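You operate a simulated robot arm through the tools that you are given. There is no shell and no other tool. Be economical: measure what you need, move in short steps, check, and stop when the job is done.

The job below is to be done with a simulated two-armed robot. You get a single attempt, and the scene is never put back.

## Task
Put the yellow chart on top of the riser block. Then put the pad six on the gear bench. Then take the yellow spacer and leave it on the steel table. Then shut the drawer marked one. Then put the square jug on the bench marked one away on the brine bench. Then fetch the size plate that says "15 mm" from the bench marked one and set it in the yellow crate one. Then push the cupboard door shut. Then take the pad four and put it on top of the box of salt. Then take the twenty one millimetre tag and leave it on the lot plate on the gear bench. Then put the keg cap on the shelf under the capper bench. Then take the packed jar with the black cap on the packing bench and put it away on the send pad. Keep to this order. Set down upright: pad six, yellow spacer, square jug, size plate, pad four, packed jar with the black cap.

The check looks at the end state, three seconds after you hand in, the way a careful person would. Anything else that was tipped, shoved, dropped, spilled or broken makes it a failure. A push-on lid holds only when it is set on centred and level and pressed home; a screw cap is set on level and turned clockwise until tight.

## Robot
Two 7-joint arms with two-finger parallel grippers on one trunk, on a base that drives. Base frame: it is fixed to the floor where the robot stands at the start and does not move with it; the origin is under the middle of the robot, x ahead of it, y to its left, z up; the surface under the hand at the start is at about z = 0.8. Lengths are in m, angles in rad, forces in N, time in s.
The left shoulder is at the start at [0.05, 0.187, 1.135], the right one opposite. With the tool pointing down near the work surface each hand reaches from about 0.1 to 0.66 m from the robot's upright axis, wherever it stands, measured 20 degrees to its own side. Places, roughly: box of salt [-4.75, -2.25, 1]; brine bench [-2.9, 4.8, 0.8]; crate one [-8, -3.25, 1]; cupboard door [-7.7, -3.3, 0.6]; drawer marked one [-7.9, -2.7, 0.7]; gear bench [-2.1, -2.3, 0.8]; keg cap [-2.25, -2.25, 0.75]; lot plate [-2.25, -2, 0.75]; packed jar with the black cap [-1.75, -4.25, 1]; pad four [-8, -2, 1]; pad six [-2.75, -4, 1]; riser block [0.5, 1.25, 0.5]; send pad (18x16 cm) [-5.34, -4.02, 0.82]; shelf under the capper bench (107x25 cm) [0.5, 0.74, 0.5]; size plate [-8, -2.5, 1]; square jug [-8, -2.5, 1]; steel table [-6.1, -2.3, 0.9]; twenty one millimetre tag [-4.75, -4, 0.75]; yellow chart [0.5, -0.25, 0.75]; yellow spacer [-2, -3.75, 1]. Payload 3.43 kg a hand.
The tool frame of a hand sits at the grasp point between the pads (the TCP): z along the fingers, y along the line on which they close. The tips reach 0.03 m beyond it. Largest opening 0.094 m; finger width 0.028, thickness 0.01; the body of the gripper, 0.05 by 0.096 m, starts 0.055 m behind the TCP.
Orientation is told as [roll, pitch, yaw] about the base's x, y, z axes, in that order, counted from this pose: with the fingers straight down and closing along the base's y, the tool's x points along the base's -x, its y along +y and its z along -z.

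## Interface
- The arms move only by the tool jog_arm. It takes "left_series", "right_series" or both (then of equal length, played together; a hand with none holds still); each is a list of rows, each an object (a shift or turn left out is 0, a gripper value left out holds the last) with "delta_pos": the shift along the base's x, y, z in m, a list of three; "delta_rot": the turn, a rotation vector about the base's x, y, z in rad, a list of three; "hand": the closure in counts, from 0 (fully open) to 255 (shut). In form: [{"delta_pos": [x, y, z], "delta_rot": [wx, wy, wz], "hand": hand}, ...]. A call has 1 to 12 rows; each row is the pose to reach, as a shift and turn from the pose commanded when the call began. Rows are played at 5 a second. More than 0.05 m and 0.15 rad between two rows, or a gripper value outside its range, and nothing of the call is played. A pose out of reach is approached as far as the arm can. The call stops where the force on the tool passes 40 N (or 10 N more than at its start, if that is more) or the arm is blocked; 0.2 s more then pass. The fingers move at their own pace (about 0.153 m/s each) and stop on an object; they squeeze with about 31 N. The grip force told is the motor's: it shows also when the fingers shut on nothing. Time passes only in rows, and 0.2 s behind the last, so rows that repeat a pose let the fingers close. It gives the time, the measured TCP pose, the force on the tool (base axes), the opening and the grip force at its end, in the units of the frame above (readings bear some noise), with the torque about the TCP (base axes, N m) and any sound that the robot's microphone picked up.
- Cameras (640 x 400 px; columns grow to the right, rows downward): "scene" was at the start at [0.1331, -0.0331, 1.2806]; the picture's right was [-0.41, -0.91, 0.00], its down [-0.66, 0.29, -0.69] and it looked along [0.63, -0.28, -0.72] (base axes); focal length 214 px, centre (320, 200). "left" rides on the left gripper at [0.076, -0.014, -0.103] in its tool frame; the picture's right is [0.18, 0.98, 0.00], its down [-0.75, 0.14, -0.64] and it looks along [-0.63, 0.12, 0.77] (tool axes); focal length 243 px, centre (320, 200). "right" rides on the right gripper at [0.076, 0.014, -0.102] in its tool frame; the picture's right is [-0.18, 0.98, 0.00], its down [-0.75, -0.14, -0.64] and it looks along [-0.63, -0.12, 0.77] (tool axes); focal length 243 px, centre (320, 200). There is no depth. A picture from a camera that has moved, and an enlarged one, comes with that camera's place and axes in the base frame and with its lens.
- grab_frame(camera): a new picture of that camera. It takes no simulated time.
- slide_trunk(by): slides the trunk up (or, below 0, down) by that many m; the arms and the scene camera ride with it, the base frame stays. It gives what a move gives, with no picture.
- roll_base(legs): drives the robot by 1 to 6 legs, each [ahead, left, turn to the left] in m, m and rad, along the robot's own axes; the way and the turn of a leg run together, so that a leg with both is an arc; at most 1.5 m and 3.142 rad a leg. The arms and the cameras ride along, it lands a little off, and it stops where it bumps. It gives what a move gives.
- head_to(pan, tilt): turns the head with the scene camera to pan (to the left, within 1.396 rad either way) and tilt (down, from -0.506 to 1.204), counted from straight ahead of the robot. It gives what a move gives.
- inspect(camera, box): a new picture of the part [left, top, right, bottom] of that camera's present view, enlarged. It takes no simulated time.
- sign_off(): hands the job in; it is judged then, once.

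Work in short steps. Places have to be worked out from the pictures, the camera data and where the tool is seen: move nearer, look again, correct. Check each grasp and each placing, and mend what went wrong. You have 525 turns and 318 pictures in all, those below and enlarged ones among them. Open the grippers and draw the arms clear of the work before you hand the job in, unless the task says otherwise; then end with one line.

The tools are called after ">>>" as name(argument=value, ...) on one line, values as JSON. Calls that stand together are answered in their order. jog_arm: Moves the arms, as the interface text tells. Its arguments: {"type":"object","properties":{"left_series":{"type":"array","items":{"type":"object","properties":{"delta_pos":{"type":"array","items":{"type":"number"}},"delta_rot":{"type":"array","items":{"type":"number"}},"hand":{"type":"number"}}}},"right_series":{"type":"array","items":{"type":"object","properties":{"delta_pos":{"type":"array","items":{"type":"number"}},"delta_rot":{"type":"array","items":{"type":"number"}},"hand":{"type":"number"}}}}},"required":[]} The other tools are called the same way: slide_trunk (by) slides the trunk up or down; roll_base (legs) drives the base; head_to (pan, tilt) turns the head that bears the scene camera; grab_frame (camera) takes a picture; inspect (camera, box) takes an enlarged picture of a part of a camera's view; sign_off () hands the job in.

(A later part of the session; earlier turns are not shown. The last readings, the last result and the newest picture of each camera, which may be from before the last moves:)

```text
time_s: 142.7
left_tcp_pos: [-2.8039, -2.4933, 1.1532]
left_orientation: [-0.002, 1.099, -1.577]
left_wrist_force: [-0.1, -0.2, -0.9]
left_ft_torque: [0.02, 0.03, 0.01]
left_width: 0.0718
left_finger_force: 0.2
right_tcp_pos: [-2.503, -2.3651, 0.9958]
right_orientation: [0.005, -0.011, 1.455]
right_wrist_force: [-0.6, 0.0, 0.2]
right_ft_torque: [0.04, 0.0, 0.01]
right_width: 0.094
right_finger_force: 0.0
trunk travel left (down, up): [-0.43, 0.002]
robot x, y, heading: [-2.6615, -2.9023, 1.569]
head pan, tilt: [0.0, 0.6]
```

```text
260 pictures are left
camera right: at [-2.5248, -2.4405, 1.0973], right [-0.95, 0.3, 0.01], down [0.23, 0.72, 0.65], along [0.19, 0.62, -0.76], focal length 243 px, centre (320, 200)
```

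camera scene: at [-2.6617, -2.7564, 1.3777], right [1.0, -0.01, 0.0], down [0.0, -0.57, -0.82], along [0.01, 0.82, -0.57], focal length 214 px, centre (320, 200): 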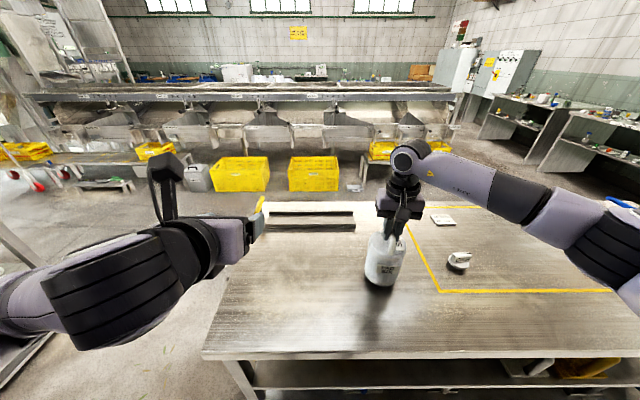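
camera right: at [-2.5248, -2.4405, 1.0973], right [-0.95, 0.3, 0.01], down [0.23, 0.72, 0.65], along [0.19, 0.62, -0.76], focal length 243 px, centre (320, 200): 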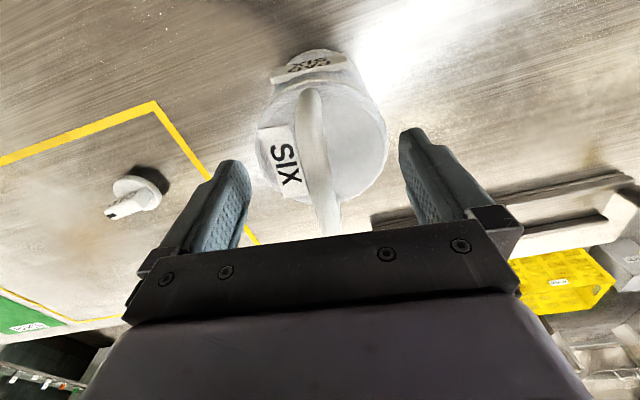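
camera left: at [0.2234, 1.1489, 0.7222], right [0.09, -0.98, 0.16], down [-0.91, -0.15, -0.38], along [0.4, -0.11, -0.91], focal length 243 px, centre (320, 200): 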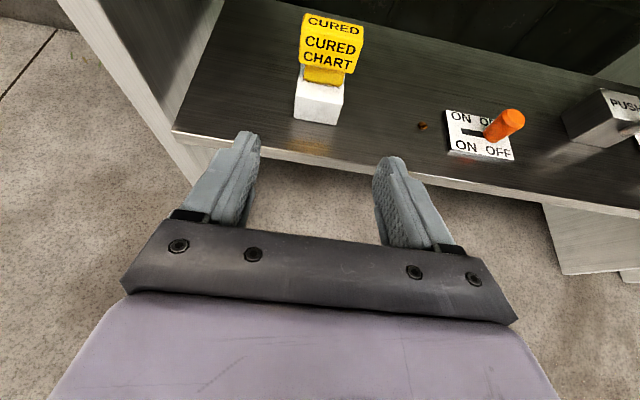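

Pad six stands upright. I rise clear.

>>> jog_arm(right_series=[{"delta_pos": [0, 0, 0.045]}, {"delta_pos": [0, 0, 0.09]}, {"delta_pos": [0, 0, 0.135]}, {"delta_pos": [0, -0.03, 0.17]}, {"delta_pos": [0, -0.075, 0.19]}, {"delta_pos": [0, -0.12, 0.2]}])

>>> roll_base(legs=[[-0.28, 0, 0], [0, 0, 1.57], [0, 0, 1.57]])

>>> head_to(pan=0.6, tilt=0.6)

>>> grab_frame(camera="scene")

```text
time_s: 144.1
left_tcp_pos: [-2.804, -2.4934, 1.1524]
left_orientation: [-0.004, 1.097, -1.579]
left_wrist_force: [-1.1, 0.7, 0.4]
left_ft_torque: [-0.01, -0.01, -0.01]
left_width: 0.0719
left_finger_force: 0.0
right_tcp_pos: [-2.502, -2.4878, 1.1995]
right_orientation: [0.005, -0.013, 1.452]
right_wrist_force: [0.7, -0.1, -0.8]
right_ft_torque: [0.04, -0.01, 0.03]
right_width: 0.094
right_finger_force: 0.0
trunk travel left (down, up): [-0.43, 0.002]
robot x, y, heading: [-2.6609, -2.9045, 1.562]
head pan, tilt: [0.0, 0.6]
```

```text
time_s: 153.7
left_tcp_pos: [-2.5291, -3.5977, 1.1526]
left_orientation: [-0.003, 1.098, 1.557]
left_wrist_force: [0.2, 0.1, -0.2]
left_ft_torque: [-0.01, 0.02, 0.0]
left_width: 0.0721
left_finger_force: 0.1
right_tcp_pos: [-2.83, -3.6032, 1.1988]
right_orientation: [0.007, -0.011, -1.694]
right_wrist_force: [0.6, -0.1, 0.6]
right_ft_torque: [-0.02, -0.03, 0.0]
right_width: 0.0938
right_finger_force: 0.1
trunk travel left (down, up): [-0.43, 0.002]
robot x, y, heading: [-2.6694, -3.1886, -1.582]
head pan, tilt: [0.0, 0.6]
```

```text
time_s: 154.7
left_tcp_pos: [-2.5287, -3.5988, 1.1515]
left_orientation: [-0.003, 1.096, 1.556]
left_wrist_force: [0.4, -0.5, -0.4]
left_ft_torque: [0.01, 0.0, -0.01]
left_width: 0.0714
left_finger_force: 0.0
right_tcp_pos: [-2.8301, -3.6038, 1.1998]
right_orientation: [0.005, -0.011, -1.695]
right_wrist_force: [0.7, 0.8, 0.0]
right_ft_torque: [0.0, 0.02, 0.01]
right_width: 0.094
right_finger_force: 0.0
trunk travel left (down, up): [-0.43, 0.002]
robot x, y, heading: [-2.6655, -3.1885, -1.582]
head pan, tilt: [0.6, 0.6]
```

```text
259 pictures are left
camera scene: at [-2.6165, -3.3203, 1.3777], right [-0.83, -0.55, 0.0], down [-0.31, 0.47, -0.83], along [0.46, -0.69, -0.56], focal length 214 px, centre (320, 200)
```

scene: 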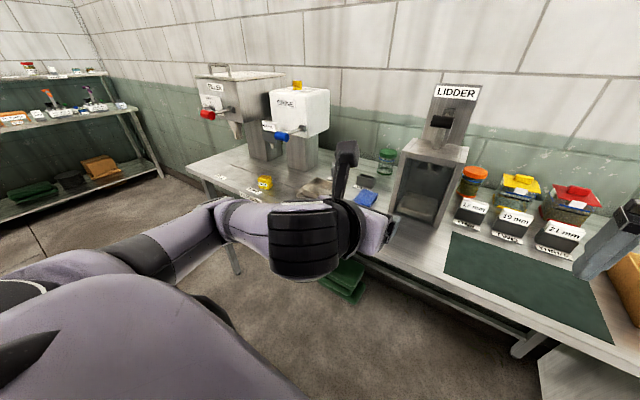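

The spacer is near (-1.985, -3.85). I move left along the bench to face it.

>>> roll_base(legs=[[0, 0.86, 0.01]])

>>> head_to(pan=-0.3, tilt=0.65)

>>> grab_frame(camera="scene")

>>> grab_frame(camera="right")

```text
time_s: 162.7
left_tcp_pos: [-1.6483, -3.5993, 1.1521]
left_orientation: [-0.003, 1.098, 1.577]
left_wrist_force: [0.3, -0.3, 0.7]
left_ft_torque: [0.02, 0.0, 0.01]
left_width: 0.0717
left_finger_force: 0.1
right_tcp_pos: [-1.9495, -3.6108, 1.1988]
right_orientation: [0.004, -0.01, -1.672]
right_wrist_force: [0.4, -0.1, -0.5]
right_ft_torque: [0.0, 0.01, 0.0]
right_width: 0.0943
right_finger_force: 0.1
trunk travel left (down, up): [-0.43, 0.002]
robot x, y, heading: [-1.7945, -3.1939, -1.562]
head pan, tilt: [0.6, 0.6]
```

```text
time_s: 163.9
left_tcp_pos: [-1.6494, -3.5978, 1.153]
left_orientation: [-0.004, 1.098, 1.577]
left_wrist_force: [0.6, -0.4, 0.3]
left_ft_torque: [0.01, 0.03, 0.01]
left_width: 0.0719
left_finger_force: 0.1
right_tcp_pos: [-1.9501, -3.6095, 1.1992]
right_orientation: [0.006, -0.011, -1.675]
right_wrist_force: [0.5, -0.1, -0.4]
right_ft_torque: [-0.02, -0.01, -0.01]
right_width: 0.0939
right_finger_force: 0.1
trunk travel left (down, up): [-0.43, 0.002]
robot x, y, heading: [-1.7936, -3.192, -1.561]
head pan, tilt: [-0.3, 0.649]
```

```text
258 pictures are left
camera scene: at [-1.8181, -3.3331, 1.3735], right [-0.96, 0.29, 0.0], down [0.17, 0.58, -0.8], along [-0.23, -0.76, -0.6], focal length 214 px, centre (320, 200)
```

scene: 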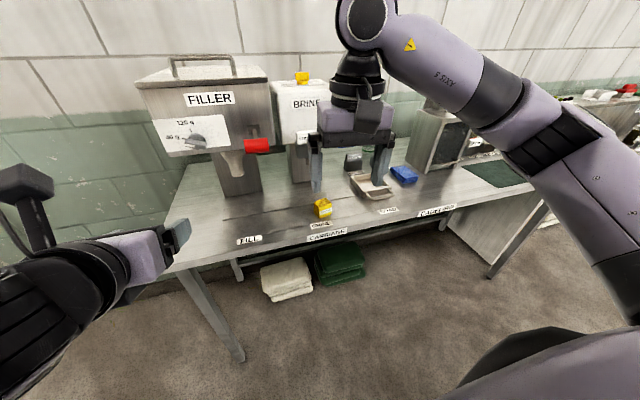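

```text
257 pictures are left
camera right: at [-1.9284, -3.5352, 1.2993], right [0.96, -0.28, 0.01], down [-0.22, -0.73, 0.65], along [-0.18, -0.62, -0.76], focal length 243 px, centre (320, 200)
```

right: 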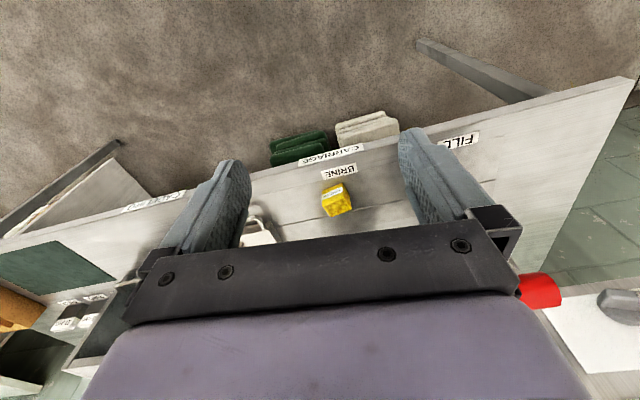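

>>> inspect(camera="scene", box=[280, 130, 420, 260])

>>> inspect(camera="right", box=[290, 150, 390, 240])

```text
3.08 times, centred on (350, 195) of scene
camera zoom: at [-1.8181, -3.3331, 1.3735], right [-0.96, 0.29, 0.0], down [0.17, 0.58, -0.8], along [-0.23, -0.76, -0.6], focal length 660 px, centre (228, 215)
```

zoom: 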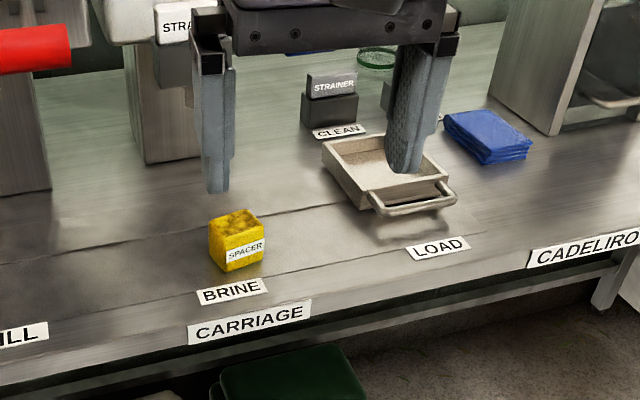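

```text
4.44 times, centred on (340, 195) of right
camera zoom: at [-1.9284, -3.5352, 1.2993], right [0.96, -0.28, 0.01], down [-0.22, -0.73, 0.65], along [-0.18, -0.62, -0.76], focal length 1078 px, centre (231, 222)
```

zoom: 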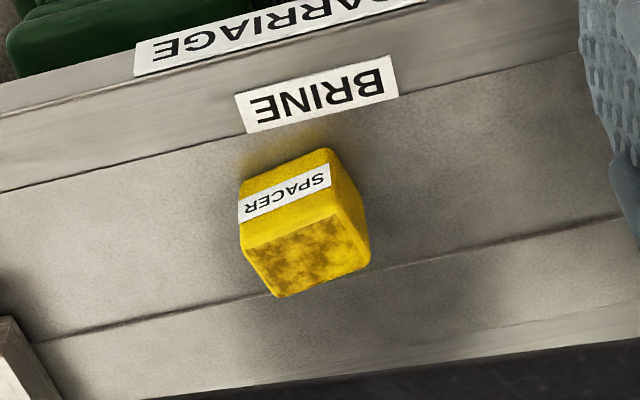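

The spacer block is ~4.5×3.4 cm at (-1.986, -3.853), turned about 0.1 rad. I roll 0.1 closer, align the right hand and go above it.

>>> roll_base(legs=[[0.1, 0, 0]])

>>> jog_arm(right_series=[{"delta_pos": [-0.012, -0.045, -0.02], "delta_rot": [0, 0, 0.1]}, {"delta_pos": [-0.025, -0.09, -0.03], "delta_rot": [0, 0, 0.2]}, {"delta_pos": [-0.035, -0.135, -0.04], "delta_rot": [0, 0, 0.2]}, {"delta_pos": [-0.035, -0.14, -0.08], "delta_rot": [0, 0, 0.2]}, {"delta_pos": [-0.035, -0.14, -0.12], "delta_rot": [0, 0, 0.2]}, {"delta_pos": [-0.035, -0.14, -0.16], "delta_rot": [0, 0, 0.2]}])

>>> grab_frame(camera="right")

>>> grab_frame(camera="scene")

```text
time_s: 165.1
left_tcp_pos: [-1.65, -3.6979, 1.1527]
left_orientation: [-0.002, 1.096, 1.575]
left_wrist_force: [0.2, -0.4, -0.5]
left_ft_torque: [-0.03, 0.01, 0.03]
left_width: 0.0719
left_finger_force: 0.1
right_tcp_pos: [-1.9516, -3.7092, 1.1983]
right_orientation: [0.005, -0.011, -1.674]
right_wrist_force: [-1.4, -1.0, -0.5]
right_ft_torque: [0.03, 0.0, 0.01]
right_width: 0.0941
right_finger_force: 0.1
trunk travel left (down, up): [-0.43, 0.002]
robot x, y, heading: [-1.7918, -3.2911, -1.568]
head pan, tilt: [-0.3, 0.649]
```

```text
refused: row 1 steps farther than a row can; nothing moved
```

```text
254 pictures are left
camera right: at [-1.9286, -3.634, 1.2991], right [0.96, -0.29, 0.01], down [-0.22, -0.73, 0.65], along [-0.18, -0.62, -0.76], focal length 243 px, centre (320, 200)
```

right: 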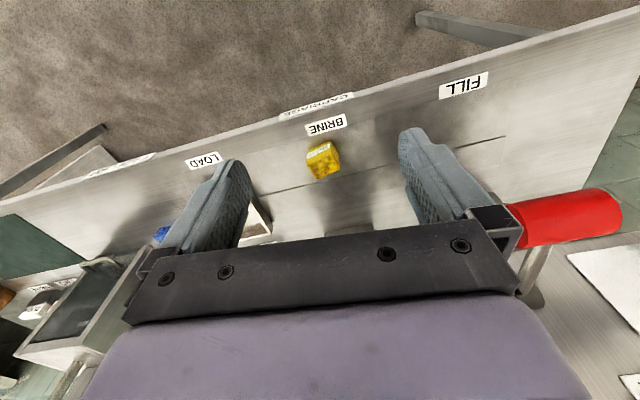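

```text
253 pictures are left
camera scene: at [-1.8179, -3.4323, 1.3733], right [-0.96, 0.29, 0.0], down [0.18, 0.58, -0.8], along [-0.23, -0.76, -0.61], focal length 214 px, centre (320, 200)
```

scene: 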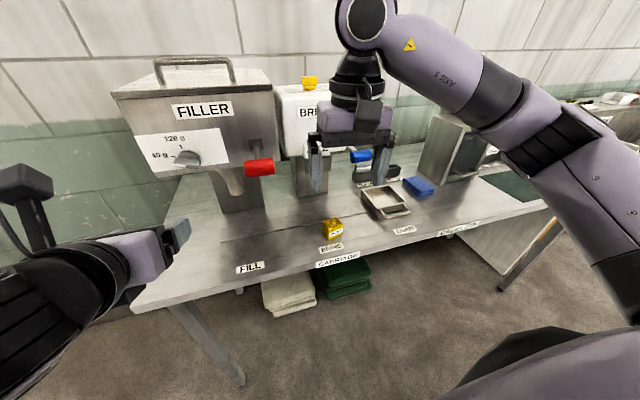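

One row was slightly too long; I resend with smaller steps. The red lever is at (-1.81, -3.78, 1.19), well clear.

>>> jog_arm(right_series=[{"delta_pos": [-0.012, -0.04, -0.01], "delta_rot": [0, 0, 0.1]}, {"delta_pos": [-0.025, -0.08, -0.03], "delta_rot": [0, 0, 0.2]}, {"delta_pos": [-0.035, -0.12, -0.05], "delta_rot": [0, 0, 0.2]}, {"delta_pos": [-0.035, -0.14, -0.09], "delta_rot": [0, 0, 0.2]}, {"delta_pos": [-0.035, -0.14, -0.13], "delta_rot": [0, 0, 0.2]}, {"delta_pos": [-0.035, -0.14, -0.16], "delta_rot": [0, 0, 0.2]}])

>>> grab_frame(camera="right")

>>> inspect(camera="scene", box=[260, 130, 420, 270])

```text
time_s: 166.5
left_tcp_pos: [-1.6504, -3.6974, 1.1521]
left_orientation: [-0.004, 1.098, 1.575]
left_wrist_force: [0.1, -0.9, 0.4]
left_ft_torque: [-0.02, -0.01, 0.0]
left_width: 0.0718
left_finger_force: 0.0
right_tcp_pos: [-1.9832, -3.8488, 1.0376]
right_orientation: [0.005, -0.012, -1.474]
right_wrist_force: [-1.0, 0.0, -1.0]
right_ft_torque: [0.01, 0.03, -0.02]
right_width: 0.0942
right_finger_force: 0.0
trunk travel left (down, up): [-0.43, 0.002]
robot x, y, heading: [-1.7938, -3.287, -1.569]
head pan, tilt: [-0.3, 0.649]
```

```text
252 pictures are left
camera right: at [-1.9773, -3.7706, 1.1387], right [1.0, -0.09, 0.01], down [-0.07, -0.76, 0.65], along [-0.05, -0.65, -0.76], focal length 243 px, centre (320, 200)
```

right: 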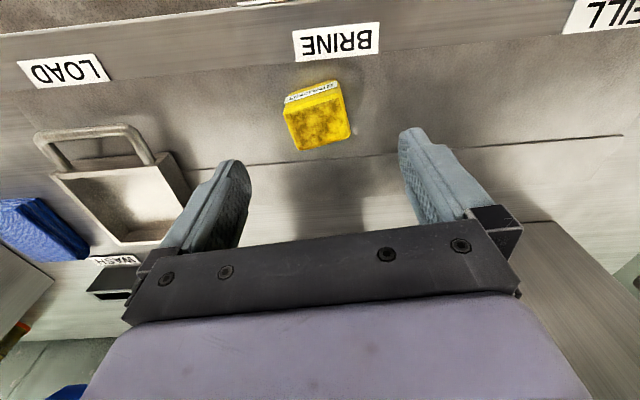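

```text
2.86 times, centred on (340, 200) of scene
camera zoom: at [-1.818, -3.4314, 1.3735], right [-0.96, 0.29, 0.0], down [0.18, 0.58, -0.8], along [-0.23, -0.76, -0.6], focal length 613 px, centre (263, 200)
```

zoom: 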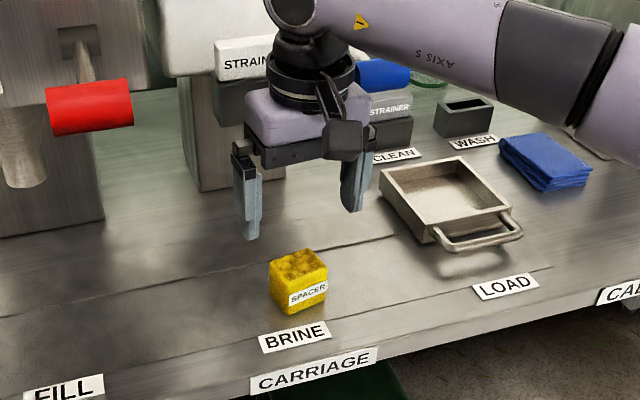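

The spacer is centered beneath. I rotate 0.07 more and descend to z≈0.94.

>>> jog_arm(right_series=[{"delta_pos": [0, -0.002, -0.03], "delta_rot": [0, 0, 0.07]}, {"delta_pos": [0, -0.002, -0.06], "delta_rot": [0, 0, 0.07]}, {"delta_pos": [0, -0.002, -0.08], "delta_rot": [0, 0, 0.07]}, {"delta_pos": [0, -0.002, -0.097], "delta_rot": [0, 0, 0.07]}])

>>> inspect(camera="scene", box=[260, 130, 420, 270])

>>> grab_frame(camera="right")

```text
time_s: 167.5
left_tcp_pos: [-1.6502, -3.6972, 1.152]
left_orientation: [-0.004, 1.098, 1.573]
left_wrist_force: [0.1, -0.5, -0.2]
left_ft_torque: [0.02, -0.06, 0.02]
left_width: 0.0717
left_finger_force: 0.0
right_tcp_pos: [-1.987, -3.8492, 0.9414]
right_orientation: [0.006, -0.012, -1.407]
right_wrist_force: [-0.3, 0.1, 0.2]
right_ft_torque: [0.0, 0.01, -0.03]
right_width: 0.0941
right_finger_force: 0.0
trunk travel left (down, up): [-0.43, 0.002]
robot x, y, heading: [-1.7958, -3.2923, -1.568]
head pan, tilt: [-0.3, 0.649]
```

```text
2.86 times, centred on (340, 200) of scene
camera zoom: at [-1.818, -3.4313, 1.3735], right [-0.96, 0.29, 0.0], down [0.18, 0.58, -0.8], along [-0.23, -0.76, -0.6], focal length 613 px, centre (263, 200)
```

zoom: 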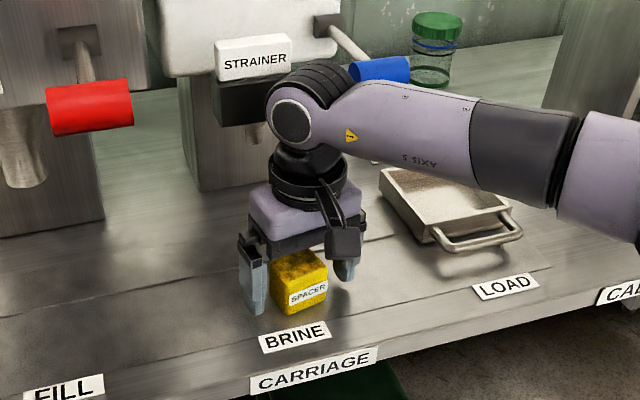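

```text
249 pictures are left
camera right: at [-1.9853, -3.7707, 1.0414], right [1.0, -0.02, 0.01], down [-0.02, -0.76, 0.65], along [-0.01, -0.65, -0.76], focal length 243 px, centre (320, 200)
```

right: 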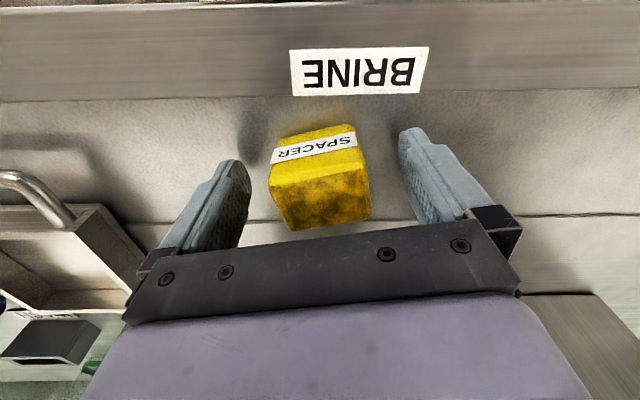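

The block sits between the pads. I close and lift slightly.

>>> jog_arm(right_series=[{"hand": 255}, {"hand": 255}, {"hand": 255}, {"hand": 255}, {"delta_pos": [0, 0, 0.02], "hand": 255}, {"delta_pos": [0, 0, 0.05], "hand": 255}])

>>> grab_frame(camera="right")

>>> inspect(camera="scene", box=[260, 130, 420, 270])

```text
time_s: 168.9
left_tcp_pos: [-1.6493, -3.6972, 1.1524]
left_orientation: [-0.003, 1.097, 1.575]
left_wrist_force: [0.7, 0.0, -0.5]
left_ft_torque: [-0.01, -0.01, 0.01]
left_width: 0.0717
left_finger_force: 0.1
right_tcp_pos: [-1.9856, -3.8482, 0.9907]
right_orientation: [0.006, -0.012, -1.407]
right_wrist_force: [-0.7, 0.3, -0.1]
right_ft_torque: [0.03, -0.01, -0.01]
right_width: 0.0536
right_finger_force: 31.0
trunk travel left (down, up): [-0.43, 0.002]
robot x, y, heading: [-1.7956, -3.2886, -1.562]
head pan, tilt: [-0.3, 0.649]
```

```text
248 pictures are left
camera right: at [-1.9844, -3.7701, 1.0911], right [1.0, -0.02, 0.01], down [-0.02, -0.76, 0.65], along [-0.01, -0.65, -0.76], focal length 243 px, centre (320, 200)
```

right: 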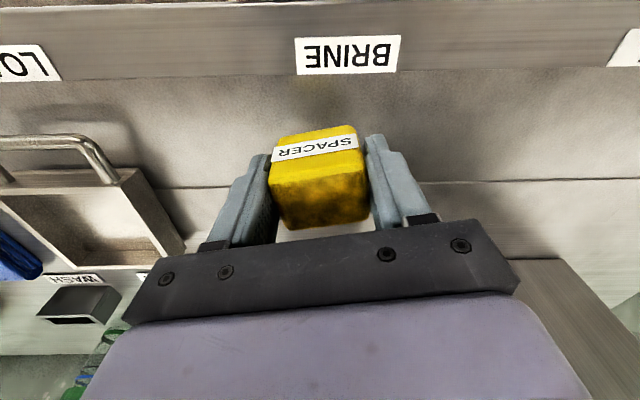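

```text
2.86 times, centred on (340, 200) of scene
camera zoom: at [-1.8179, -3.4311, 1.3734], right [-0.96, 0.29, 0.0], down [0.18, 0.58, -0.8], along [-0.23, -0.76, -0.6], focal length 613 px, centre (263, 200)
```

zoom: 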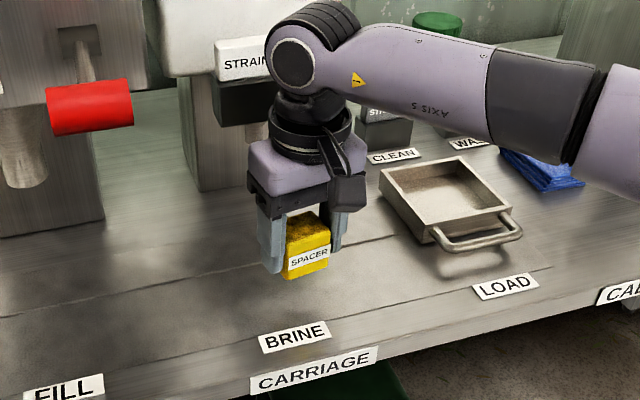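

The spacer is held. I lift, pull in, back off, and turn to face along the aisle (−x) to see the way to the steel table.

>>> jog_arm(right_series=[{"delta_pos": [0, 0.02, 0.04]}, {"delta_pos": [0, 0.06, 0.07]}, {"delta_pos": [0, 0.1, 0.09]}, {"delta_pos": [0, 0.14, 0.1]}])

>>> roll_base(legs=[[-0.1, 0, 0], [0, 0, -1.57]])

>>> head_to(pan=0.0, tilt=0.35)

>>> grab_frame(camera="scene")

```text
time_s: 169.9
left_tcp_pos: [-1.649, -3.6966, 1.152]
left_orientation: [-0.003, 1.096, 1.573]
left_wrist_force: [0.1, 0.2, -1.2]
left_ft_torque: [-0.01, -0.01, -0.02]
left_width: 0.0721
left_finger_force: 0.2
right_tcp_pos: [-1.9877, -3.7075, 1.092]
right_orientation: [0.007, -0.013, -1.408]
right_wrist_force: [-0.5, -0.3, 0.0]
right_ft_torque: [0.0, -0.01, 0.0]
right_width: 0.0538
right_finger_force: 31.6
trunk travel left (down, up): [-0.43, 0.002]
robot x, y, heading: [-1.7956, -3.2912, -1.566]
head pan, tilt: [-0.3, 0.649]
```

```text
time_s: 174.8
left_tcp_pos: [-2.2033, -3.3329, 1.1515]
left_orientation: [-0.004, 1.098, 0.0]
left_wrist_force: [-0.4, 0.2, -0.1]
left_ft_torque: [0.02, 0.0, -0.02]
left_width: 0.072
left_finger_force: 0.1
right_tcp_pos: [-2.2129, -2.9961, 1.0905]
right_orientation: [0.007, -0.009, -2.982]
right_wrist_force: [1.0, -0.4, -0.5]
right_ft_torque: [0.01, 0.02, 0.0]
right_width: 0.0536
right_finger_force: 31.4
trunk travel left (down, up): [-0.43, 0.002]
robot x, y, heading: [-1.7944, -3.1903, -3.142]
head pan, tilt: [-0.3, 0.649]
```

```text
time_s: 175.6
left_tcp_pos: [-2.2031, -3.3348, 1.1514]
left_orientation: [-0.004, 1.099, 0.0]
left_wrist_force: [-0.9, 0.2, 0.1]
left_ft_torque: [0.02, 0.01, 0.01]
left_width: 0.072
left_finger_force: 0.1
right_tcp_pos: [-2.2134, -2.9954, 1.0907]
right_orientation: [0.007, -0.009, -2.981]
right_wrist_force: [0.3, 0.6, -0.9]
right_ft_torque: [-0.02, 0.0, -0.02]
right_width: 0.0537
right_finger_force: 30.5
trunk travel left (down, up): [-0.43, 0.002]
robot x, y, heading: [-1.7956, -3.1842, -3.138]
head pan, tilt: [0.0, 0.351]
```

```text
246 pictures are left
camera scene: at [-1.945, -3.1903, 1.4004], right [0.0, 1.0, 0.0], down [0.34, 0.0, -0.94], along [-0.94, 0.0, -0.34], focal length 214 px, centre (320, 200)
```

scene: 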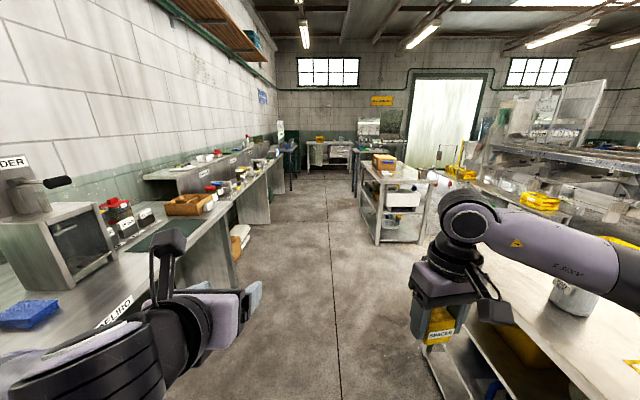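

The aisle is clear. I drive 2.9 m along it and look again.

>>> roll_base(legs=[[1.45, -0.03, 0], [1.45, 0, 0]])

>>> head_to(pan=-0.4, tilt=0.4)

>>> grab_frame(camera="scene")

```text
time_s: 189.7
left_tcp_pos: [-5.1136, -3.2438, 1.1525]
left_orientation: [-0.003, 1.099, -0.017]
left_wrist_force: [-0.2, -1.0, -0.4]
left_ft_torque: [-0.02, -0.02, -0.04]
left_width: 0.0721
left_finger_force: 0.0
right_tcp_pos: [-5.1177, -2.9058, 1.0906]
right_orientation: [0.007, -0.011, -2.998]
right_wrist_force: [-0.5, -0.4, -1.0]
right_ft_torque: [-0.01, -0.03, -0.03]
right_width: 0.0536
right_finger_force: 30.8
trunk travel left (down, up): [-0.43, 0.002]
robot x, y, heading: [-4.6996, -3.1075, 3.126]
head pan, tilt: [0.0, 0.351]
```

```text
time_s: 190.6
left_tcp_pos: [-5.1131, -3.2438, 1.1524]
left_orientation: [-0.004, 1.099, -0.018]
left_wrist_force: [-0.3, 0.2, -0.4]
left_ft_torque: [0.0, -0.02, -0.02]
left_width: 0.0719
left_finger_force: 0.1
right_tcp_pos: [-5.1166, -2.906, 1.0898]
right_orientation: [0.004, -0.009, -2.998]
right_wrist_force: [0.3, -0.3, -0.7]
right_ft_torque: [-0.02, -0.01, 0.0]
right_width: 0.0535
right_finger_force: 31.0
trunk travel left (down, up): [-0.43, 0.002]
robot x, y, heading: [-4.7043, -3.1041, 3.124]
head pan, tilt: [-0.4, 0.4]
```

```text
245 pictures are left
camera scene: at [-4.844, -3.0691, 1.396], right [0.4, 0.92, 0.0], down [0.36, -0.16, -0.92], along [-0.84, 0.37, -0.39], focal length 214 px, centre (320, 200)
```

scene: 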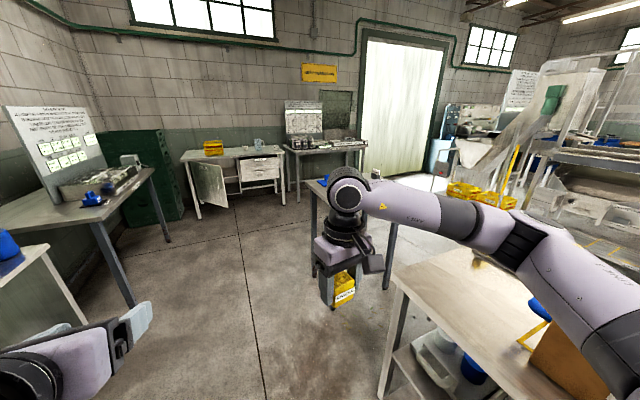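

The steel table is ahead to the right. I drive up alongside it, then turn right to face it.

>>> roll_base(legs=[[1.2, 0, 0.017], [0, 0, -1.57]])

>>> head_to(pan=0.0, tilt=0.5)

>>> grab_frame(camera="scene")

```text
time_s: 200.6
left_tcp_pos: [-6.0663, -2.6764, 1.1523]
left_orientation: [-0.002, 1.099, -1.591]
left_wrist_force: [-0.2, -0.1, 0.3]
left_ft_torque: [0.01, 0.02, 0.03]
left_width: 0.0722
left_finger_force: 0.0
right_tcp_pos: [-5.7293, -2.6721, 1.0912]
right_orientation: [0.008, -0.012, 1.715]
right_wrist_force: [1.0, -0.8, -1.2]
right_ft_torque: [0.02, 0.01, 0.01]
right_width: 0.0534
right_finger_force: 31.4
trunk travel left (down, up): [-0.43, 0.002]
robot x, y, heading: [-5.9302, -3.0902, 1.555]
head pan, tilt: [-0.4, 0.4]
```

```text
time_s: 201.5
left_tcp_pos: [-6.0659, -2.6774, 1.1527]
left_orientation: [-0.004, 1.099, -1.587]
left_wrist_force: [0.2, -0.4, 0.2]
left_ft_torque: [0.0, -0.01, 0.04]
left_width: 0.0719
left_finger_force: 0.1
right_tcp_pos: [-5.7291, -2.6721, 1.0911]
right_orientation: [0.006, -0.01, 1.714]
right_wrist_force: [0.3, -1.0, -0.4]
right_ft_torque: [-0.02, 0.0, 0.0]
right_width: 0.0537
right_finger_force: 30.9
trunk travel left (down, up): [-0.43, 0.002]
robot x, y, heading: [-5.9335, -3.0881, 1.555]
head pan, tilt: [0.0, 0.499]
```

```text
244 pictures are left
camera scene: at [-5.9266, -2.9383, 1.3868], right [1.0, -0.02, 0.0], down [-0.01, -0.48, -0.88], along [0.02, 0.88, -0.48], focal length 214 px, centre (320, 200)
```

scene: 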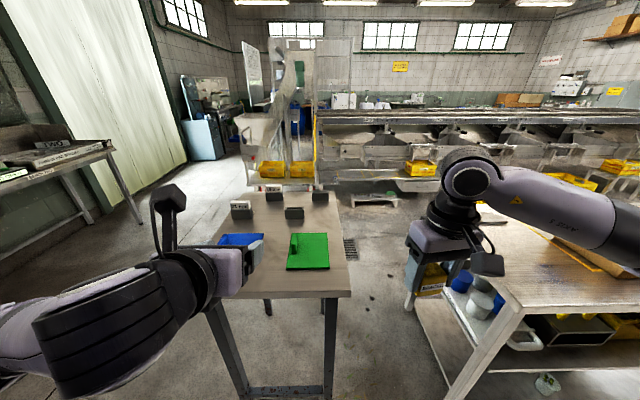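

>>> inspect(camera="scene", box=[190, 160, 370, 310])

```text
2.67 times, centred on (280, 235) of scene
camera zoom: at [-5.9266, -2.9383, 1.3868], right [1.0, -0.02, 0.0], down [-0.01, -0.48, -0.88], along [0.02, 0.88, -0.48], focal length 572 px, centre (427, 107)
```

zoom: 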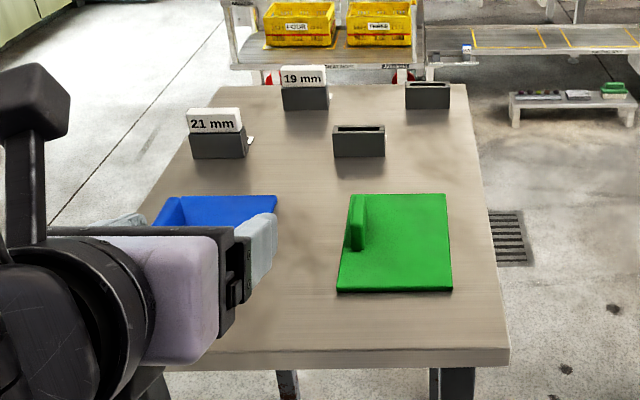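

The steel table's free area is near the front edge left of / in front of the green lid. I shift the robot left and ahead, then look.

>>> roll_base(legs=[[0.12, 0.2, 0.015]])

>>> head_to(pan=-0.1, tilt=0.75)

>>> grab_frame(camera="scene")

```text
time_s: 203.8
left_tcp_pos: [-6.2609, -2.5555, 1.1516]
left_orientation: [-0.004, 1.097, -1.583]
left_wrist_force: [0.8, -0.2, -0.5]
left_ft_torque: [0.03, 0.01, -0.05]
left_width: 0.0718
left_finger_force: 0.1
right_tcp_pos: [-5.924, -2.5516, 1.0913]
right_orientation: [0.005, -0.011, 1.718]
right_wrist_force: [0.8, -0.7, 0.5]
right_ft_torque: [-0.04, -0.02, -0.02]
right_width: 0.0536
right_finger_force: 30.8
trunk travel left (down, up): [-0.43, 0.002]
robot x, y, heading: [-6.1275, -2.9672, 1.561]
head pan, tilt: [0.0, 0.499]
```

```text
time_s: 204.6
left_tcp_pos: [-6.2606, -2.5572, 1.1529]
left_orientation: [-0.004, 1.097, -1.583]
left_wrist_force: [-0.2, 0.1, 0.1]
left_ft_torque: [-0.03, -0.01, 0.01]
left_width: 0.0719
left_finger_force: 0.1
right_tcp_pos: [-5.9244, -2.5523, 1.0911]
right_orientation: [0.004, -0.01, 1.717]
right_wrist_force: [-0.1, -0.1, -0.6]
right_ft_torque: [0.0, 0.01, 0.01]
right_width: 0.0536
right_finger_force: 31.4
trunk travel left (down, up): [-0.43, 0.002]
robot x, y, heading: [-6.1216, -2.9668, 1.561]
head pan, tilt: [-0.099, 0.75]
```

```text
242 pictures are left
camera scene: at [-6.1123, -2.8264, 1.3649], right [0.99, -0.11, 0.0], down [-0.08, -0.68, -0.73], along [0.08, 0.73, -0.68], focal length 214 px, centre (320, 200)
```

scene: 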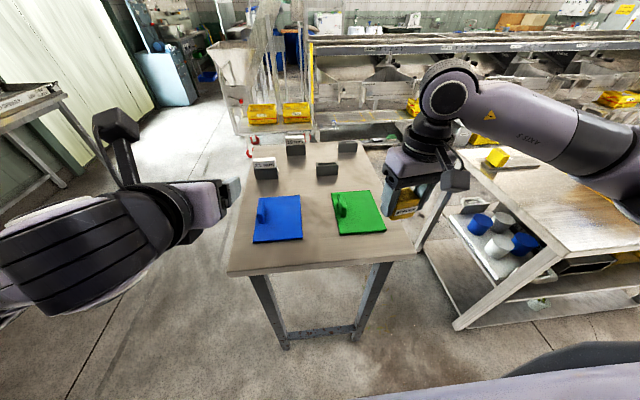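

There is a ~9.6 cm gap between the blue and green mats. I'll set the spacer at the front of that gap, about (-6.068, -2.495).

>>> jog_arm(right_series=[{"delta_pos": [-0.04, 0.015, 0], "delta_rot": [0, 0, -0.07]}, {"delta_pos": [-0.08, 0.03, 0], "delta_rot": [0, 0, -0.14]}, {"delta_pos": [-0.12, 0.045, -0.01], "delta_rot": [0, 0, -0.14]}, {"delta_pos": [-0.144, 0.057, -0.04], "delta_rot": [0, 0, -0.14]}, {"delta_pos": [-0.144, 0.057, -0.08], "delta_rot": [0, 0, -0.14]}, {"delta_pos": [-0.144, 0.057, -0.11], "delta_rot": [0, 0, -0.14]}])

>>> grab_frame(camera="right")

>>> inspect(camera="scene", box=[220, 140, 420, 290])

```text
time_s: 206.0
left_tcp_pos: [-6.2613, -2.5569, 1.1519]
left_orientation: [-0.002, 1.097, -1.585]
left_wrist_force: [0.9, -0.5, -0.6]
left_ft_torque: [-0.01, 0.0, -0.02]
left_width: 0.0719
left_finger_force: 0.0
right_tcp_pos: [-6.0697, -2.4912, 0.9837]
right_orientation: [0.003, -0.015, 1.577]
right_wrist_force: [-0.8, 0.3, -0.2]
right_ft_torque: [0.0, 0.01, 0.0]
right_width: 0.0537
right_finger_force: 31.2
trunk travel left (down, up): [-0.43, 0.002]
robot x, y, heading: [-6.1243, -2.9694, 1.56]
head pan, tilt: [-0.099, 0.75]
```

```text
241 pictures are left
camera right: at [-6.0814, -2.5695, 1.0849], right [-0.98, 0.18, 0.01], down [0.14, 0.75, 0.65], along [0.11, 0.64, -0.76], focal length 243 px, centre (320, 200)
```

right: 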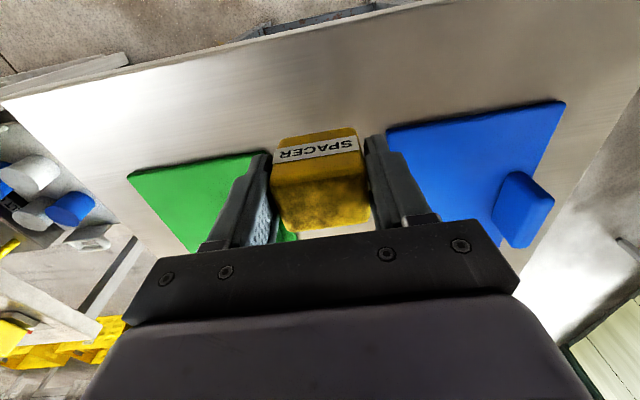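

```text
2.67 times, centred on (320, 215) of scene
camera zoom: at [-6.1123, -2.8262, 1.3649], right [0.99, -0.11, 0.0], down [-0.08, -0.68, -0.73], along [0.08, 0.73, -0.68], focal length 572 px, centre (320, 160)
```

zoom: 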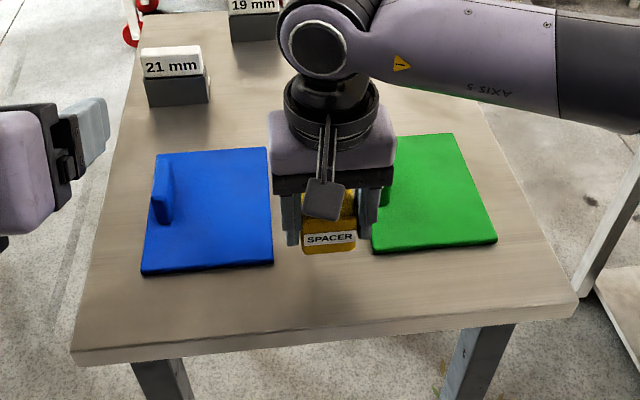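

I shift slightly left and toward me, then lower until contact.

>>> jog_arm(right_series=[{"delta_pos": [-0.006, -0.015, -0.01]}, {"delta_pos": [-0.006, -0.015, -0.022]}, {"delta_pos": [-0.006, -0.015, -0.03]}, {"delta_pos": [-0.006, -0.015, -0.036]}, {"delta_pos": [-0.006, -0.015, -0.042]}])

>>> inspect(camera="scene", box=[220, 140, 420, 290])

```text
time_s: 207.2
left_tcp_pos: [-6.2607, -2.5569, 1.1527]
left_orientation: [-0.003, 1.1, -1.585]
left_wrist_force: [0.1, -0.8, -0.5]
left_ft_torque: [-0.01, -0.01, 0.02]
left_width: 0.072
left_finger_force: 0.1
right_tcp_pos: [-6.0741, -2.5089, 0.9403]
right_orientation: [0.007, -0.015, 1.579]
right_wrist_force: [2.2, -1.3, 12.2]
right_ft_torque: [-0.01, -0.44, -0.04]
right_width: 0.0536
right_finger_force: 31.0
trunk travel left (down, up): [-0.43, 0.002]
robot x, y, heading: [-6.1257, -2.9669, 1.559]
head pan, tilt: [-0.099, 0.75]
```

```text
2.67 times, centred on (320, 215) of scene
camera zoom: at [-6.1122, -2.8276, 1.3653], right [0.99, -0.11, 0.0], down [-0.08, -0.68, -0.73], along [0.08, 0.73, -0.68], focal length 572 px, centre (320, 160)
```

zoom: 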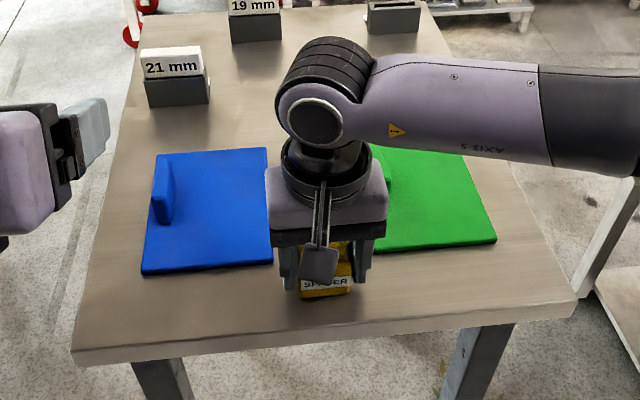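

Contact at the expected height. I release and rise.

>>> jog_arm(right_series=[{"delta_pos": [0, 0, 0.001]}, {"delta_pos": [0, 0, 0.001], "hand": 100}, {"delta_pos": [0, 0, 0.001], "hand": 60}, {"delta_pos": [0, 0, 0.001], "hand": 60}, {"delta_pos": [0, 0, 0.04], "hand": 60}, {"delta_pos": [0, 0, 0.08], "hand": 60}, {"delta_pos": [0, 0, 0.12], "hand": 60}, {"delta_pos": [0, -0.02, 0.16], "hand": 0}])

>>> inspect(camera="scene", box=[220, 140, 420, 290])

```text
time_s: 209.0
left_tcp_pos: [-6.2618, -2.5565, 1.1524]
left_orientation: [-0.004, 1.098, -1.584]
left_wrist_force: [-0.3, 0.3, -0.3]
left_ft_torque: [-0.01, -0.03, -0.01]
left_width: 0.0718
left_finger_force: 0.0
right_tcp_pos: [-6.0796, -2.5286, 1.0999]
right_orientation: [0.006, -0.011, 1.578]
right_wrist_force: [0.5, -0.2, 0.5]
right_ft_torque: [0.02, 0.01, 0.01]
right_width: 0.094
right_finger_force: 0.1
trunk travel left (down, up): [-0.43, 0.002]
robot x, y, heading: [-6.1243, -2.9695, 1.557]
head pan, tilt: [-0.099, 0.75]
```

```text
2.67 times, centred on (320, 215) of scene
camera zoom: at [-6.1124, -2.8271, 1.3649], right [0.99, -0.11, 0.0], down [-0.08, -0.68, -0.73], along [0.08, 0.73, -0.68], focal length 572 px, centre (320, 160)
```

zoom: 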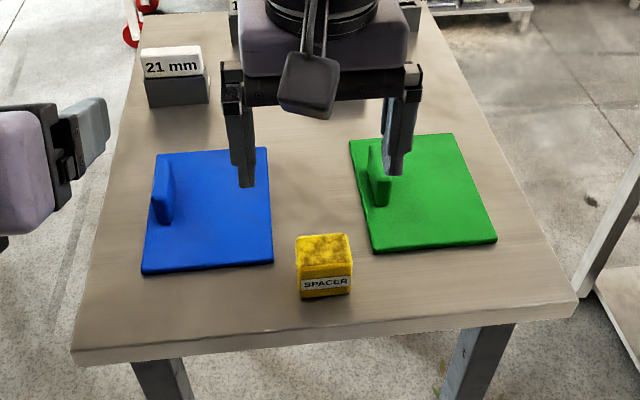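

The spacer stands upright. Next the drawer: I back off, turn to face −x and look at the desk.

>>> roll_base(legs=[[-0.15, 0, 0], [0, 0, 1.58]])

>>> head_to(pan=0.0, tilt=0.4)

>>> grab_frame(camera="scene")

```text
time_s: 214.1
left_tcp_pos: [-6.536, -3.2477, 1.1533]
left_orientation: [-0.003, 1.096, -0.017]
left_wrist_force: [-0.2, -1.2, 1.1]
left_ft_torque: [-0.03, 0.0, 0.02]
left_width: 0.0721
left_finger_force: 0.0
right_tcp_pos: [-6.5632, -3.0651, 1.0996]
right_orientation: [0.006, -0.011, -3.139]
right_wrist_force: [-0.3, 0.9, 0.1]
right_ft_torque: [0.0, -0.01, 0.0]
right_width: 0.094
right_finger_force: 0.1
trunk travel left (down, up): [-0.43, 0.002]
robot x, y, heading: [-6.1269, -3.1125, 3.125]
head pan, tilt: [-0.099, 0.75]
```

```text
time_s: 215.0
left_tcp_pos: [-6.5359, -3.2474, 1.1528]
left_orientation: [-0.004, 1.097, -0.018]
left_wrist_force: [0.0, 1.1, 0.7]
left_ft_torque: [0.0, -0.02, -0.02]
left_width: 0.0718
left_finger_force: 0.2
right_tcp_pos: [-6.5628, -3.0665, 1.0999]
right_orientation: [0.005, -0.011, -3.137]
right_wrist_force: [0.1, 0.2, -0.1]
right_ft_torque: [0.02, -0.02, 0.04]
right_width: 0.0941
right_finger_force: 0.0
trunk travel left (down, up): [-0.43, 0.002]
robot x, y, heading: [-6.1235, -3.1098, 3.125]
head pan, tilt: [0.0, 0.4]
```

```text
237 pictures are left
camera scene: at [-6.275, -3.1091, 1.3959], right [0.02, 1.0, 0.0], down [0.39, -0.01, -0.92], along [-0.92, 0.01, -0.39], focal length 214 px, centre (320, 200)
```

scene: 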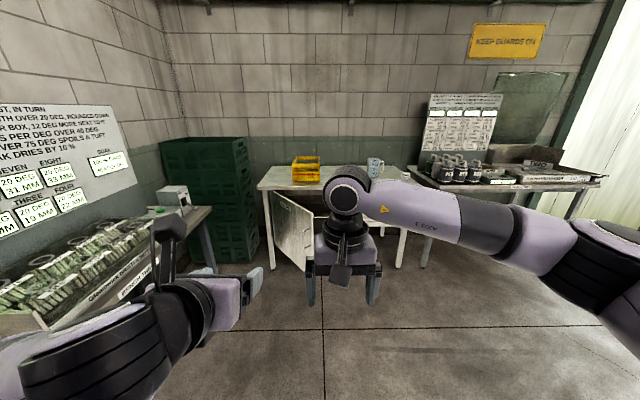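

I roll ahead with a shift to the right and look at the desk front.

>>> roll_base(legs=[[0.55, -0.25, 0.017]])

>>> jog_arm(right_series=[{"delta_pos": [0, 0.04, 0]}, {"delta_pos": [0, 0.08, 0]}, {"delta_pos": [0, 0.12, 0]}, {"delta_pos": [0, 0.16, 0]}])

>>> head_to(pan=0.1, tilt=0.5)

>>> grab_frame(camera="scene")

```text
time_s: 218.5
left_tcp_pos: [-7.1066, -3.0061, 1.1523]
left_orientation: [-0.003, 1.099, 0.005]
left_wrist_force: [-0.6, 0.5, 0.1]
left_ft_torque: [-0.02, 0.03, -0.01]
left_width: 0.0718
left_finger_force: 0.0
right_tcp_pos: [-7.1396, -2.8257, 1.0995]
right_orientation: [0.008, -0.01, -3.116]
right_wrist_force: [0.7, -0.6, 0.0]
right_ft_torque: [0.0, 0.01, 0.02]
right_width: 0.0939
right_finger_force: 0.2
trunk travel left (down, up): [-0.43, 0.002]
robot x, y, heading: [-6.6979, -2.8627, -3.139]
head pan, tilt: [0.0, 0.4]
```

```text
time_s: 219.5
left_tcp_pos: [-7.1065, -3.0052, 1.1526]
left_orientation: [-0.006, 1.097, 0.005]
left_wrist_force: [0.5, -0.1, 0.3]
left_ft_torque: [0.04, 0.0, 0.0]
left_width: 0.072
left_finger_force: 0.0
right_tcp_pos: [-7.1401, -2.6621, 1.1008]
right_orientation: [0.008, -0.013, -3.116]
right_wrist_force: [0.8, 0.3, 0.7]
right_ft_torque: [-0.02, 0.0, -0.01]
right_width: 0.0939
right_finger_force: 0.0
trunk travel left (down, up): [-0.43, 0.002]
robot x, y, heading: [-6.6997, -2.8651, -3.137]
head pan, tilt: [0.0, 0.4]
```

```text
time_s: 220.2
left_tcp_pos: [-7.1067, -3.0056, 1.1523]
left_orientation: [-0.004, 1.099, 0.006]
left_wrist_force: [0.2, 0.3, -0.2]
left_ft_torque: [0.01, 0.0, 0.01]
left_width: 0.0716
left_finger_force: 0.1
right_tcp_pos: [-7.1407, -2.6639, 1.1008]
right_orientation: [0.006, -0.011, -3.117]
right_wrist_force: [-0.5, 0.2, 0.3]
right_ft_torque: [0.0, 0.0, 0.01]
right_width: 0.0941
right_finger_force: 0.1
trunk travel left (down, up): [-0.43, 0.002]
robot x, y, heading: [-6.6945, -2.8603, -3.133]
head pan, tilt: [0.099, 0.499]
```

```text
236 pictures are left
camera scene: at [-6.8469, -2.8707, 1.3869], right [-0.11, 0.99, 0.0], down [0.48, 0.05, -0.88], along [-0.87, -0.09, -0.48], focal length 214 px, centre (320, 200)
```

scene: 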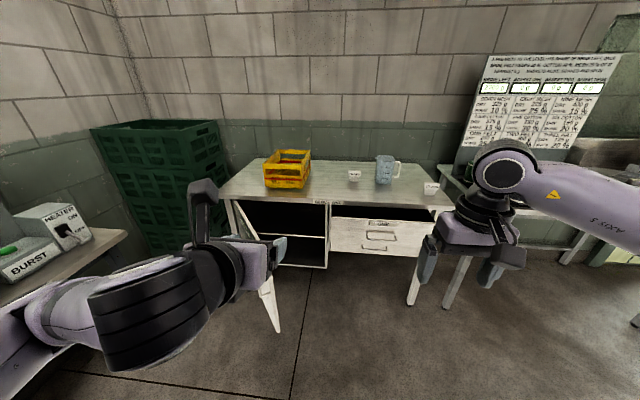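

>>> inspect(camera="scene", box=[210, 140, 450, 290])

```text
2.67 times, centred on (330, 215) of scene
camera zoom: at [-6.8469, -2.8707, 1.3869], right [-0.11, 0.99, 0.0], down [0.48, 0.05, -0.88], along [-0.87, -0.09, -0.48], focal length 572 px, centre (293, 160)
```

zoom: 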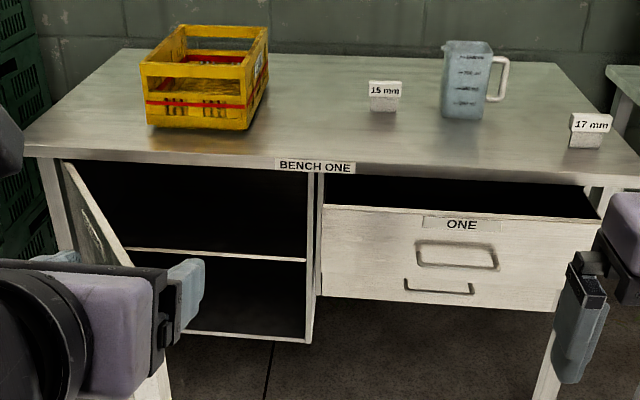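

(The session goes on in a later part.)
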